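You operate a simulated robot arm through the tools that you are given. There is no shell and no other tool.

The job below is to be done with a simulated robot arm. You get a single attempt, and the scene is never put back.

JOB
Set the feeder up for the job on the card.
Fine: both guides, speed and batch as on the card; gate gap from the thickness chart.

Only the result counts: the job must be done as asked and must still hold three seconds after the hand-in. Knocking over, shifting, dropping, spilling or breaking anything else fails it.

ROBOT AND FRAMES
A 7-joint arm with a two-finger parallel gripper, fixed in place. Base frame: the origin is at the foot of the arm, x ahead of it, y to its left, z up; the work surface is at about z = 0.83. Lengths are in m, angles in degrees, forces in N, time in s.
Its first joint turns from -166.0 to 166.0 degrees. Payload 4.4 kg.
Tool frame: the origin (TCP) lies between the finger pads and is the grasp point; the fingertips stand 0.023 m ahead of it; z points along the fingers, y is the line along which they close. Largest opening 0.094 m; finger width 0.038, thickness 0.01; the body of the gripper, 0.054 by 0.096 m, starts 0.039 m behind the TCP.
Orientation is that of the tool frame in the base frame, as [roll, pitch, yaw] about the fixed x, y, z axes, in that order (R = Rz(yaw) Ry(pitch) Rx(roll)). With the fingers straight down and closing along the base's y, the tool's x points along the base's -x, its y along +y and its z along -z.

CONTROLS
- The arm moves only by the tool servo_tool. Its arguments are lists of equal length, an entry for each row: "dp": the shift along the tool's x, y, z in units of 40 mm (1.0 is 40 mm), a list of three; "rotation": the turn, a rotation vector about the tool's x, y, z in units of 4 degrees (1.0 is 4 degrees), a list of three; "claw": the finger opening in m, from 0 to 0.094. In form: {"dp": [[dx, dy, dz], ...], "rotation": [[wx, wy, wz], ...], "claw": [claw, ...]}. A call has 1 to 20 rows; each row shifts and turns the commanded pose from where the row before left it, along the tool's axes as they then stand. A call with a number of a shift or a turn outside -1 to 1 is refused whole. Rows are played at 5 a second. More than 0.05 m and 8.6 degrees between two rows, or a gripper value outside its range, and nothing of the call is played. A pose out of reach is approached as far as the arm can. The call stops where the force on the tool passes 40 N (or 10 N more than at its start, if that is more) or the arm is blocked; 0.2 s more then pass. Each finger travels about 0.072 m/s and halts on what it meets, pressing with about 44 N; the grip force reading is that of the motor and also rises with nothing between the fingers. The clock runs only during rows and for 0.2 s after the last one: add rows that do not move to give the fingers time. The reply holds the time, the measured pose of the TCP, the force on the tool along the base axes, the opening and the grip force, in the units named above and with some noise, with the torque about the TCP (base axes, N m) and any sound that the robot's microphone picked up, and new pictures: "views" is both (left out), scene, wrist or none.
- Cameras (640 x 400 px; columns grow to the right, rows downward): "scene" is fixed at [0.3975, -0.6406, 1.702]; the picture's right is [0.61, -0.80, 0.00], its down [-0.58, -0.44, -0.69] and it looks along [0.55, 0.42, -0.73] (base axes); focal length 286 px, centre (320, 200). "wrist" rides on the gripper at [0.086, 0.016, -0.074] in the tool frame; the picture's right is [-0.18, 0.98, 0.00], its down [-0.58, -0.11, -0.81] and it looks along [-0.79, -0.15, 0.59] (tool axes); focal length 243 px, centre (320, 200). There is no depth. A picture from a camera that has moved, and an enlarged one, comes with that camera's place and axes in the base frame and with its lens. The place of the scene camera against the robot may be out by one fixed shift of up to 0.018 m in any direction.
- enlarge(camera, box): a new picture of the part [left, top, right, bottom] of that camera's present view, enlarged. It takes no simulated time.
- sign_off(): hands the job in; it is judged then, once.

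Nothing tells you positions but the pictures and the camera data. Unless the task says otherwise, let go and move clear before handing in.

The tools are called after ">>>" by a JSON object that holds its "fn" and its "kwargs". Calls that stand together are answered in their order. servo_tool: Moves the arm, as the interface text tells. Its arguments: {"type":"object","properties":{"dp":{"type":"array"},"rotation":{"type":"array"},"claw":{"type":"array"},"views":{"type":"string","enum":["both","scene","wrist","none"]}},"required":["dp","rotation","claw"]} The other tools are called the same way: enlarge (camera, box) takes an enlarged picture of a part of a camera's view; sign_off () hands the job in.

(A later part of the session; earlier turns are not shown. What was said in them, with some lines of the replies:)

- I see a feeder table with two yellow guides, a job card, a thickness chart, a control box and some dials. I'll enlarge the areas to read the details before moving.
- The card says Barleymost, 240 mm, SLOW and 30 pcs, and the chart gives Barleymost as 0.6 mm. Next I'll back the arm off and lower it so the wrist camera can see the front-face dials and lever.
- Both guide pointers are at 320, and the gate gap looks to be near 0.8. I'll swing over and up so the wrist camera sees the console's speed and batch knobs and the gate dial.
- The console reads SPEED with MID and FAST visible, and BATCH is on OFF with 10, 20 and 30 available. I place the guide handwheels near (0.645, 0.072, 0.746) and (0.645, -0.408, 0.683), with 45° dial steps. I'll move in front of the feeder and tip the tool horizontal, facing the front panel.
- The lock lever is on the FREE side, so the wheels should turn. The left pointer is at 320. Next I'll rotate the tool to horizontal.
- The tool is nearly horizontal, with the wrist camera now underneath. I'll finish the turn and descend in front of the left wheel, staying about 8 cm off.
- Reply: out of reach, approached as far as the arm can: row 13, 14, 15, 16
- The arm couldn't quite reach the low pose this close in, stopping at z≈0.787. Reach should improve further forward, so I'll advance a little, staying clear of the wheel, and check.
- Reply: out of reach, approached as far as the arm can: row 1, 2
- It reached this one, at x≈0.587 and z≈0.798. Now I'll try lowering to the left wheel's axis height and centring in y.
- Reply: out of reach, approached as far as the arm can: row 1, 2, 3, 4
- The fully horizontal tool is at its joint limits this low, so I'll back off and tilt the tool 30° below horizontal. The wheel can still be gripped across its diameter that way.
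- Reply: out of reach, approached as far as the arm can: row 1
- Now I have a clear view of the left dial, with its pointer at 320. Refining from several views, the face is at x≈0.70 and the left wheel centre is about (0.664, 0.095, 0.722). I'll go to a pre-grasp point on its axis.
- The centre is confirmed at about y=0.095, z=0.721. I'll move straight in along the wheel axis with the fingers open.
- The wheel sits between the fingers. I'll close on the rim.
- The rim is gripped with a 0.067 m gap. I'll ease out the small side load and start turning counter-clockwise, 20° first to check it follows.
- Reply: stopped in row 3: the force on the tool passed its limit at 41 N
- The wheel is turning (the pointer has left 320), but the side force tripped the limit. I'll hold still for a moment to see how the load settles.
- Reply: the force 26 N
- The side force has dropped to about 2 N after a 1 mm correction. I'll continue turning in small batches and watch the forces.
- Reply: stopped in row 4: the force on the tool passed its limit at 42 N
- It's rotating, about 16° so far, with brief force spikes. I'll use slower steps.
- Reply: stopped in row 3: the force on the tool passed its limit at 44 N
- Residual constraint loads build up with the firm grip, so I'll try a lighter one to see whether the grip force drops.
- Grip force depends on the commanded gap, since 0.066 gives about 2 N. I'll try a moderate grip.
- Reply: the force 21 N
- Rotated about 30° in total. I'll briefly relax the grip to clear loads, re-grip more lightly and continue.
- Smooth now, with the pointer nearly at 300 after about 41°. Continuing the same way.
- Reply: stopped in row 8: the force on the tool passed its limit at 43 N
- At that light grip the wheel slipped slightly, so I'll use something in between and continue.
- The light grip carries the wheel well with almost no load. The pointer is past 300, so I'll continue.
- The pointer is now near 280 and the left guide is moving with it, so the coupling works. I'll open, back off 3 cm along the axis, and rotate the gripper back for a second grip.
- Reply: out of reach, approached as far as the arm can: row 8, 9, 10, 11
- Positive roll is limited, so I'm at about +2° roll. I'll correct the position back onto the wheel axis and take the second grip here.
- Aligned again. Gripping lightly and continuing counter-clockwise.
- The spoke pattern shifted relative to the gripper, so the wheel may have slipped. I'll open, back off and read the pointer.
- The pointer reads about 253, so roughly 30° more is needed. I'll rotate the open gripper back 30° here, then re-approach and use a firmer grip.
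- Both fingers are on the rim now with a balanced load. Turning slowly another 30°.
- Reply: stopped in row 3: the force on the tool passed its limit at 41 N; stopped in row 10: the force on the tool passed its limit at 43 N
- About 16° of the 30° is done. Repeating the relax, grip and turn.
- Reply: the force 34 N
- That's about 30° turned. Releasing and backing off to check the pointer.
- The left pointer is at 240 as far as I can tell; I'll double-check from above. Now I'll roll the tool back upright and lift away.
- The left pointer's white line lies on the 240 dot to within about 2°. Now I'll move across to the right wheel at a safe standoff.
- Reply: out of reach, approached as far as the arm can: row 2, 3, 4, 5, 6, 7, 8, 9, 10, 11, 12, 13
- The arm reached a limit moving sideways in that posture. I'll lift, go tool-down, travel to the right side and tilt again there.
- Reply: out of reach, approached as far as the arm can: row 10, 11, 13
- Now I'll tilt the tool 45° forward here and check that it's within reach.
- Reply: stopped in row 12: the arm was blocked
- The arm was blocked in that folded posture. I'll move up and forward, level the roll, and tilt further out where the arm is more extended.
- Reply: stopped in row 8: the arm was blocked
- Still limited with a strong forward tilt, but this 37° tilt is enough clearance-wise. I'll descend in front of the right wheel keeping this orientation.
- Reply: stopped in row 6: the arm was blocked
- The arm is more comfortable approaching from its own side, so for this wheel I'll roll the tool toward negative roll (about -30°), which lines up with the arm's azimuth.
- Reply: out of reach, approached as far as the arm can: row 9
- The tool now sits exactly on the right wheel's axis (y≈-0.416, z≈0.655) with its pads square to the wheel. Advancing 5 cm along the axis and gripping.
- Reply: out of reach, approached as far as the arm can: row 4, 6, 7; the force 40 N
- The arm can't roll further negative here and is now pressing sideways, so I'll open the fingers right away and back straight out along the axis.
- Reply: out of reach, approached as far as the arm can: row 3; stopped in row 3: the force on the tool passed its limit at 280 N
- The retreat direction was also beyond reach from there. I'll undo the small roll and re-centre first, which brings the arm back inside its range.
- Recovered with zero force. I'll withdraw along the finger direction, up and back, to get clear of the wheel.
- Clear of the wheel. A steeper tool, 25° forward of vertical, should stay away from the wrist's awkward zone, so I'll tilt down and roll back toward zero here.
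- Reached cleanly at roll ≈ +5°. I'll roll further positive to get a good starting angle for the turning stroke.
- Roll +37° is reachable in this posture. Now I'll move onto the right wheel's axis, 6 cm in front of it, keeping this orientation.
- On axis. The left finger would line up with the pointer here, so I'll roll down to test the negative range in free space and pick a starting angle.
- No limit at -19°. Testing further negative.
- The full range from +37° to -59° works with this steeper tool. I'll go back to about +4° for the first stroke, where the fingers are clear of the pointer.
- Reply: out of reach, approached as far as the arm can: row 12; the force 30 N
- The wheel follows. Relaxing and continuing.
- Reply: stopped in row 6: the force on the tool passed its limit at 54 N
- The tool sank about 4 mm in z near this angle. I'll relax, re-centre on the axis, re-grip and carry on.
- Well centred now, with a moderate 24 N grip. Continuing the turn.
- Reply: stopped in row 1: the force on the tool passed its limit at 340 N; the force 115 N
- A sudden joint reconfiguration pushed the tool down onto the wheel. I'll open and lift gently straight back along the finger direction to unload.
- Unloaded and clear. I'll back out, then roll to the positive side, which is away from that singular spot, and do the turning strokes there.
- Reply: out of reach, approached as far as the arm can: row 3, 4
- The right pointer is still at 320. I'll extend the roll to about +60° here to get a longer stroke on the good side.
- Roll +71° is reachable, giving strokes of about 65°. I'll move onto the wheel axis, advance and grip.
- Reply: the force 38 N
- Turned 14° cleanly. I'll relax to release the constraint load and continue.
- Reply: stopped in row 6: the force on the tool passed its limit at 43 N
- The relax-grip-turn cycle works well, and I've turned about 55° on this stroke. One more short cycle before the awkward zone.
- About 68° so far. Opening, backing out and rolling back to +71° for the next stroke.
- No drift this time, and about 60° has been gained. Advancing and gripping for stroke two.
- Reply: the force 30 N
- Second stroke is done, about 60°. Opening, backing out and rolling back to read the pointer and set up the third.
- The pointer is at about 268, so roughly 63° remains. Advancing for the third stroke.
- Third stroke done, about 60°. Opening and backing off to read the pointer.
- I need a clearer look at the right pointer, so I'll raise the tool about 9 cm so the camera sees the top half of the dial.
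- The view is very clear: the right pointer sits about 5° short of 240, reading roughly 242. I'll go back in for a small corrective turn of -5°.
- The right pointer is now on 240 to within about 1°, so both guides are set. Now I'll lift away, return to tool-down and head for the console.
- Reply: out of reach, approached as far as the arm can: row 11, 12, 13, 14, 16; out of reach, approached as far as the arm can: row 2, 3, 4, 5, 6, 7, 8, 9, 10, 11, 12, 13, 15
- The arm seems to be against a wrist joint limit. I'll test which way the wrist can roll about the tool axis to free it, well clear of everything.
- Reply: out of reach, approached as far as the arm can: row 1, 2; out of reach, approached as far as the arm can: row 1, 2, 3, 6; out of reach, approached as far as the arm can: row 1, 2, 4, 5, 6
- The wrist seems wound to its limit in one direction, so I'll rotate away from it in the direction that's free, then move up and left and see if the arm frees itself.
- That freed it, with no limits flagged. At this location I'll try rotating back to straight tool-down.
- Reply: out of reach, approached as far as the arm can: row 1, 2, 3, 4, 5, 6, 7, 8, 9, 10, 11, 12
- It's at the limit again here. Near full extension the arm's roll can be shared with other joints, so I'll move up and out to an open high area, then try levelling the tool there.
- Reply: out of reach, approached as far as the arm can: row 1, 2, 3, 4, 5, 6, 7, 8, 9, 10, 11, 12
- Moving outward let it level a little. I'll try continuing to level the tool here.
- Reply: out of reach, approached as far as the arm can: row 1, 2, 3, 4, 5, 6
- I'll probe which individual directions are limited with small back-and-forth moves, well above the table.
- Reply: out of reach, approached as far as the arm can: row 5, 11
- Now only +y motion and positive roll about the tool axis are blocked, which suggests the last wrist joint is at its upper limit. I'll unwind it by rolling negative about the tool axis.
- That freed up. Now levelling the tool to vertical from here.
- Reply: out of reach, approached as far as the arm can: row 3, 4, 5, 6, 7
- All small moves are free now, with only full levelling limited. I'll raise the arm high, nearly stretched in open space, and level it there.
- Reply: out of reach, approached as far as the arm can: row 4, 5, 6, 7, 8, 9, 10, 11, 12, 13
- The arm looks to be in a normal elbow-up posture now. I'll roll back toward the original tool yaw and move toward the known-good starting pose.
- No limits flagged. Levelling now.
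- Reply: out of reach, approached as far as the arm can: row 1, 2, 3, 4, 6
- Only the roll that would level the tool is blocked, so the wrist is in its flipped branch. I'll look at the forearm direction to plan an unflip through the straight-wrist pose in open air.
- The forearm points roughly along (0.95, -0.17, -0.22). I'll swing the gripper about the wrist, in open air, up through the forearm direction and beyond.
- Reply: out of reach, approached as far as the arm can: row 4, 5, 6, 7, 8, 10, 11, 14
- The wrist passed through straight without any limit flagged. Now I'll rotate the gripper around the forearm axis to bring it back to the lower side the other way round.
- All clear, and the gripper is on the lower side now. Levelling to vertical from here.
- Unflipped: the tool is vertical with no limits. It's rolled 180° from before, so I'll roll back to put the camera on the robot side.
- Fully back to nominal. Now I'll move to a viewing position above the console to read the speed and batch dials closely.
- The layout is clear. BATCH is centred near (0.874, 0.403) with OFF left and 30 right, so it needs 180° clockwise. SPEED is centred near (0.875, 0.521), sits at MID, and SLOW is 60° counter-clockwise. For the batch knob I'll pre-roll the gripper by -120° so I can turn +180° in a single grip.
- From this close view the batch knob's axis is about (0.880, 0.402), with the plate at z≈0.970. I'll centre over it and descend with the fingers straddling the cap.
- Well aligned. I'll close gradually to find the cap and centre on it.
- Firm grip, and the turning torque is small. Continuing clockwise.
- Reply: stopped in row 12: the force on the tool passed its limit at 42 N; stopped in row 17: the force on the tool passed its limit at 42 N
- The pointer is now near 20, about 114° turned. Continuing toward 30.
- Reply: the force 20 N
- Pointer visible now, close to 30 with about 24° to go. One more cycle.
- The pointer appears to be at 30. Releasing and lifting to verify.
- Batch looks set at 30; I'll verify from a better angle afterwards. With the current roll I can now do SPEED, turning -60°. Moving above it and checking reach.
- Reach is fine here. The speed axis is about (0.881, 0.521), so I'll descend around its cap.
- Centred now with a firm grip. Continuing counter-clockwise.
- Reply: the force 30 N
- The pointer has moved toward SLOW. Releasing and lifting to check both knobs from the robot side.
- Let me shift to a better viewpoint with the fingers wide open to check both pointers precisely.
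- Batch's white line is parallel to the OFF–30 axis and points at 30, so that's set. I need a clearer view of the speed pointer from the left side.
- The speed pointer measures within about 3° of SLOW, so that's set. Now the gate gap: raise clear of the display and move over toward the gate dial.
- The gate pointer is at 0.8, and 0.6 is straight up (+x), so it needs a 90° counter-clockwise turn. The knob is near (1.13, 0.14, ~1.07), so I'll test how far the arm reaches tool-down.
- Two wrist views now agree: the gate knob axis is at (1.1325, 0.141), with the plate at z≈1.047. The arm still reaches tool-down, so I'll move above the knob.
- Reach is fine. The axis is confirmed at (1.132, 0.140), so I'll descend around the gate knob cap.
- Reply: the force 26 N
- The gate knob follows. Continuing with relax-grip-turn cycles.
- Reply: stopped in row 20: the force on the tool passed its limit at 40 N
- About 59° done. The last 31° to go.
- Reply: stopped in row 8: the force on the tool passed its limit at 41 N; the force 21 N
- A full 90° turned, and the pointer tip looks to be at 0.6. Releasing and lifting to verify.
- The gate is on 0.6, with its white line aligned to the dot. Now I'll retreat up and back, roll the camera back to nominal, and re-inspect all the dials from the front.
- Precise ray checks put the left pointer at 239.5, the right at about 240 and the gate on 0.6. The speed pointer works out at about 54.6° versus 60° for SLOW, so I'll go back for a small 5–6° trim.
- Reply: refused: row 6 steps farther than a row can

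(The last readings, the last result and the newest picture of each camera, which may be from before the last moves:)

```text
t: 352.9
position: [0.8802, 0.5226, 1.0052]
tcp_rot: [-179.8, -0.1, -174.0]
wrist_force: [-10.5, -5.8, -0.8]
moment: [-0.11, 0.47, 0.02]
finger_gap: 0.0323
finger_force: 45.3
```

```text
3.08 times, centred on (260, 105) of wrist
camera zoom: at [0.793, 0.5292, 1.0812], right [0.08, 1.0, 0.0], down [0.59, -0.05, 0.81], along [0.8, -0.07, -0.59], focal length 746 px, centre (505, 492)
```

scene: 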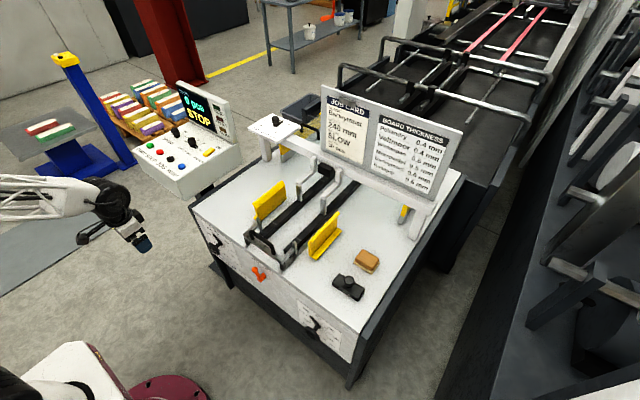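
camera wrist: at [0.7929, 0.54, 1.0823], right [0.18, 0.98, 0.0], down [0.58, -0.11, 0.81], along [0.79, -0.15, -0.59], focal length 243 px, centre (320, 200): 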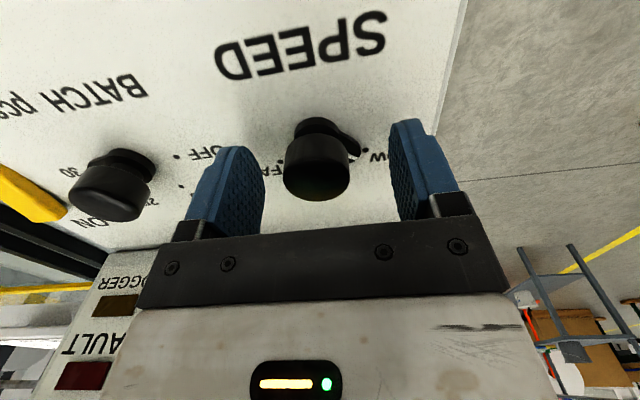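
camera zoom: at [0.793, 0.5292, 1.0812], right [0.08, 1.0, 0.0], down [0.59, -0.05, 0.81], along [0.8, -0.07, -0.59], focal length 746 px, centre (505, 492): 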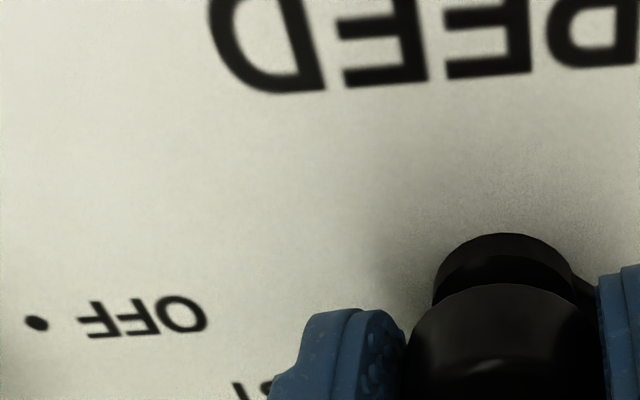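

The knob turned about 6° more. Releasing and moving to the left-side viewpoint to check.

>>> {"fn": "servo_tool", "kwargs": {"dp": [[0, 0, 0], [0, 0, 0], [0, 0, -0.5], [0, 0, -0.8], [0, 0, -0.9], [0, 0, -0.9], [0.5, 0.8, -0.3], [0.5, 0.8, -0.3], [0.5, 0.8, 0], [0.3, 0.5, 0], [0, 0, 0]], "rotation": [[0, 0, 0], [0, 0, 0], [0, 0, 0], [0, 0, 0], [0, 0, 0], [0, 0, 0], [0, 0, 0.75], [0, 0, 0.75], [0, 0, 0], [0, 0, 0], [0, 0, 0]], "claw": [0.045, 0.07, 0.07, 0.07, 0.094, 0.094, 0.094, 0.094, 0.094, 0.094, 0.094], "views": "both"}}

>>> {"fn": "enlarge", "kwargs": {"camera": "wrist", "box": [180, 40, 340, 170]}}

```text
t: 355.3
position: [0.8034, 0.6369, 1.1553]
tcp_rot: [-179.9, -0.2, 180.0]
wrist_force: [-0.2, -0.2, 0.1]
moment: [0.01, 0.02, 0.0]
finger_gap: 0.0939
finger_force: 0.0
camera wrist: at [0.7186, 0.6524, 1.2304], right [0.19, 0.98, 0.0], down [0.58, -0.11, 0.81], along [0.79, -0.15, -0.59], focal length 243 px, centre (320, 200)
```

scene: 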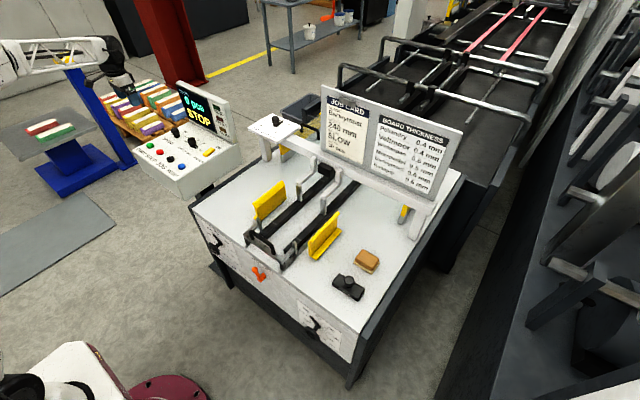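
wrist: 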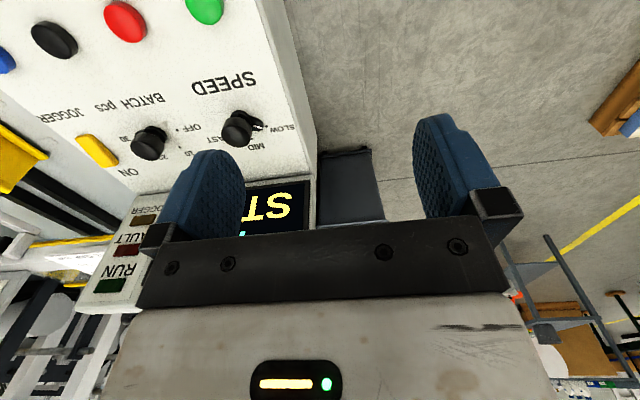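

```text
3.08 times, centred on (260, 105) of wrist
camera zoom: at [0.7186, 0.6524, 1.2304], right [0.19, 0.98, 0.0], down [0.58, -0.11, 0.81], along [0.79, -0.15, -0.59], focal length 746 px, centre (505, 492)
```

zoom: 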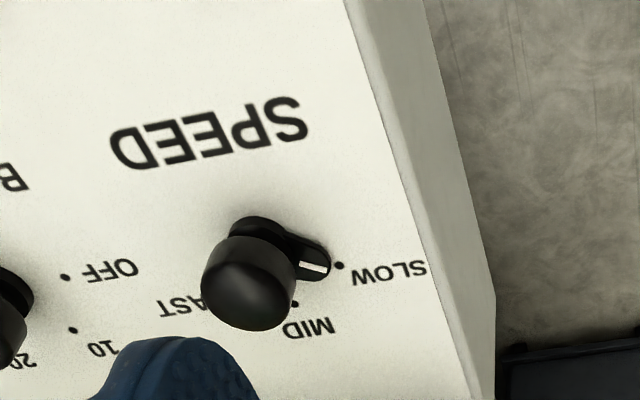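

>>> {"fn": "enlarge", "kwargs": {"camera": "wrist", "box": [220, 100, 300, 160]}}

>>> {"fn": "enlarge", "kwargs": {"camera": "scene", "box": [130, 80, 240, 190]}}

>>> {"fn": "enlarge", "kwargs": {"camera": "scene", "box": [180, 160, 400, 370]}}

```text
6.67 times, centred on (260, 130) of wrist
camera zoom: at [0.7186, 0.6524, 1.2304], right [0.19, 0.98, 0.0], down [0.58, -0.11, 0.81], along [0.79, -0.15, -0.59], focal length 1618 px, centre (720, 667)
```

zoom: 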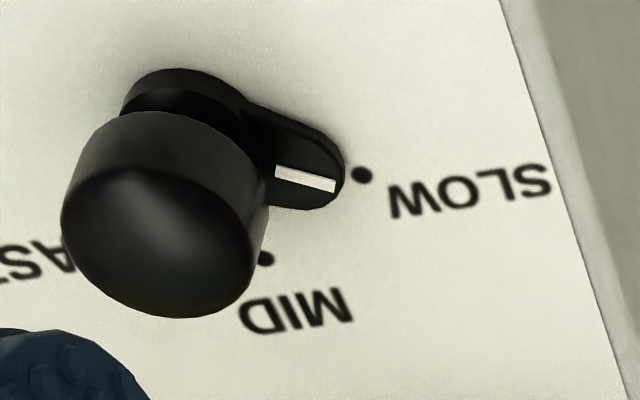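

```text
3.64 times, centred on (185, 135) of scene
camera zoom: at [0.3975, -0.6406, 1.702], right [0.61, -0.8, 0.0], down [-0.58, -0.44, -0.69], along [0.55, 0.42, -0.73], focal length 1041 px, centre (811, 436)
```

zoom: 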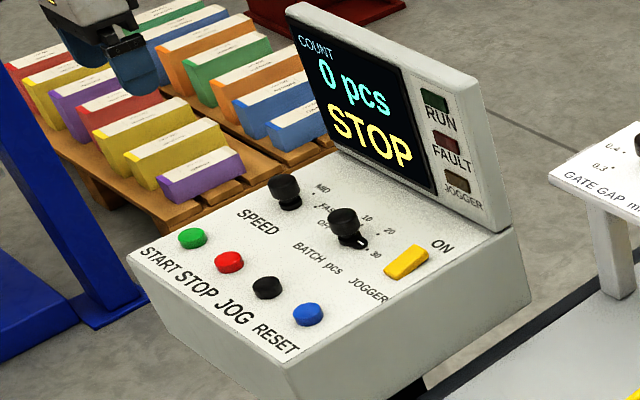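

```text
1.90 times, centred on (290, 265) of scene
camera zoom: at [0.3975, -0.6406, 1.702], right [0.61, -0.8, 0.0], down [-0.58, -0.44, -0.69], along [0.55, 0.42, -0.73], focal length 545 px, centre (377, 76)
```

zoom: 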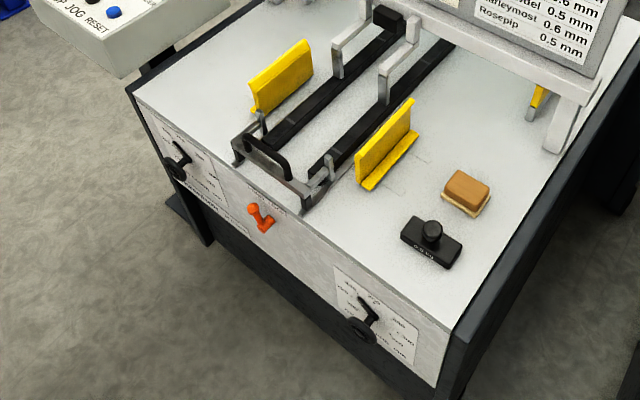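

The speed pointer now measures 61.8° against SLOW at 60.5°, so it's on the mark. I'll back the arm up to a clear position for a last look.

>>> {"fn": "servo_tool", "kwargs": {"dp": [[0.5, -0.5, -0.7], [0.5, -0.5, -0.7], [0.5, -0.5, -0.7], [0.6, -0.6, -0.5], [0.6, -0.6, 0], [0.6, -0.6, 0], [0, 0, 0]], "rotation": [[0, 0, 0], [0, 0, 0], [0, 0, 0], [0, 0, 0], [0, 0, 0], [0, 0, 0], [0, 0, 0]], "claw": [0.094, 0.094, 0.094, 0.094, 0.094, 0.094, 0.094], "views": "both"}}

>>> {"fn": "enlarge", "kwargs": {"camera": "wrist", "box": [240, 40, 450, 200]}}

>>> {"fn": "enlarge", "kwargs": {"camera": "scene", "box": [230, 95, 330, 165]}}

```text
t: 356.9
position: [0.6709, 0.5031, 1.2596]
tcp_rot: [-180.0, -0.1, 179.9]
wrist_force: [-0.2, -1.3, -0.3]
moment: [0.02, -0.01, -0.02]
finger_gap: 0.0939
finger_force: 0.1
camera wrist: at [0.585, 0.519, 1.3353], right [0.19, 0.98, 0.0], down [0.58, -0.11, 0.81], along [0.79, -0.15, -0.59], focal length 243 px, centre (320, 200)
```

scene: 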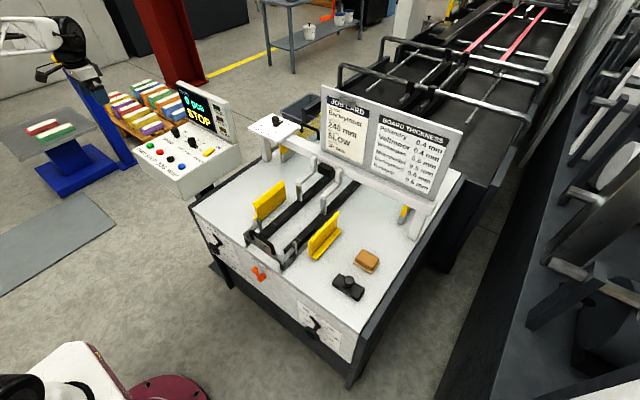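
wrist: 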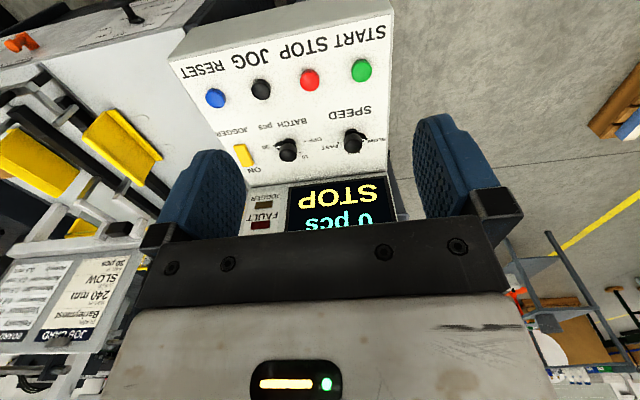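

```text
2.50 times, centred on (345, 120) of wrist
camera zoom: at [0.585, 0.519, 1.3353], right [0.19, 0.98, 0.0], down [0.58, -0.11, 0.81], along [0.79, -0.15, -0.59], focal length 606 px, centre (258, 400)
```

zoom: 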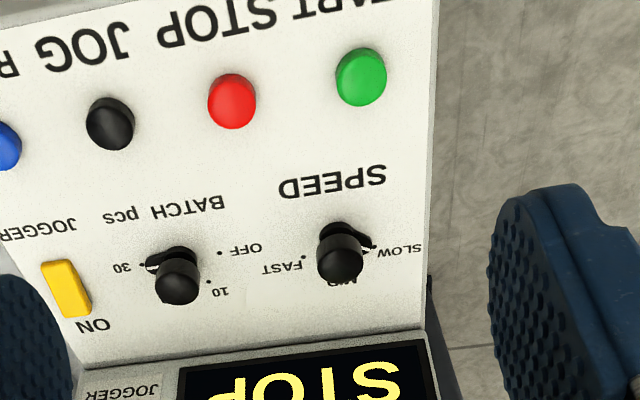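

```text
5.71 times, centred on (280, 130) of scene
camera zoom: at [0.3975, -0.6406, 1.702], right [0.61, -0.8, 0.0], down [-0.58, -0.44, -0.69], along [0.55, 0.42, -0.73], focal length 1636 px, centre (549, 600)
```

zoom: 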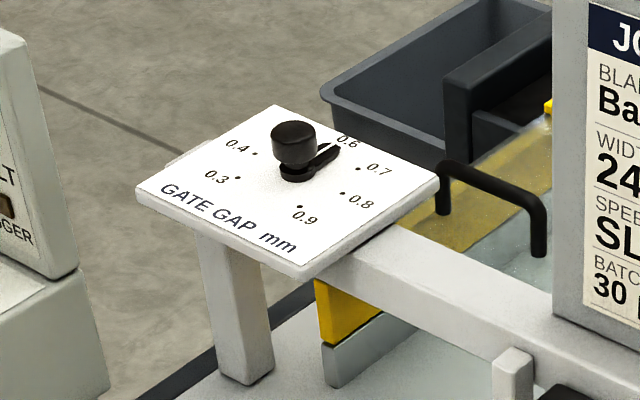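

All five settings read correctly: both guides at 240, speed SLOW, batch 30 and gate gap 0.6. The lever, buttons and loose items look as they were, and the arm is clear, so I'm handing in.

>>> {"fn": "sign_off", "kwargs": {}}

```text
The job is handed in.
```

I set the feeder for the Barleymost job and handed it in; I don't have the verdict. At my last look, all five settings read as the card and chart ask:

| Control | Setting | Reading from the camera views |
|---|---|---|
| Left guide | 240 mm | about 239.5 mm |
| Right guide | 240 mm | 240 mm, within about 0.5 mm |
| Speed | SLOW | within about 1.5° of the mark |
| Batch | 30 pcs | within about 2° of the mark |
| Gate gap | 0.6 mm (Barleymost on the chart) | within about 1° of the mark |

- **Force spikes:** while turning the right guide wheel, the arm jammed against it twice, with peaks of 280 N and 340 N. Both times I released straight away. The wheel turned normally afterwards and I saw no damage.
- **Lock lever:** I left it on FREE, where it was at the start. The card didn't mention it, so the guides are not locked.
- **Everything else:** the buttons, the jogger switch and the loose items on the table looked unchanged. The arm was clear of the machine when I handed in.
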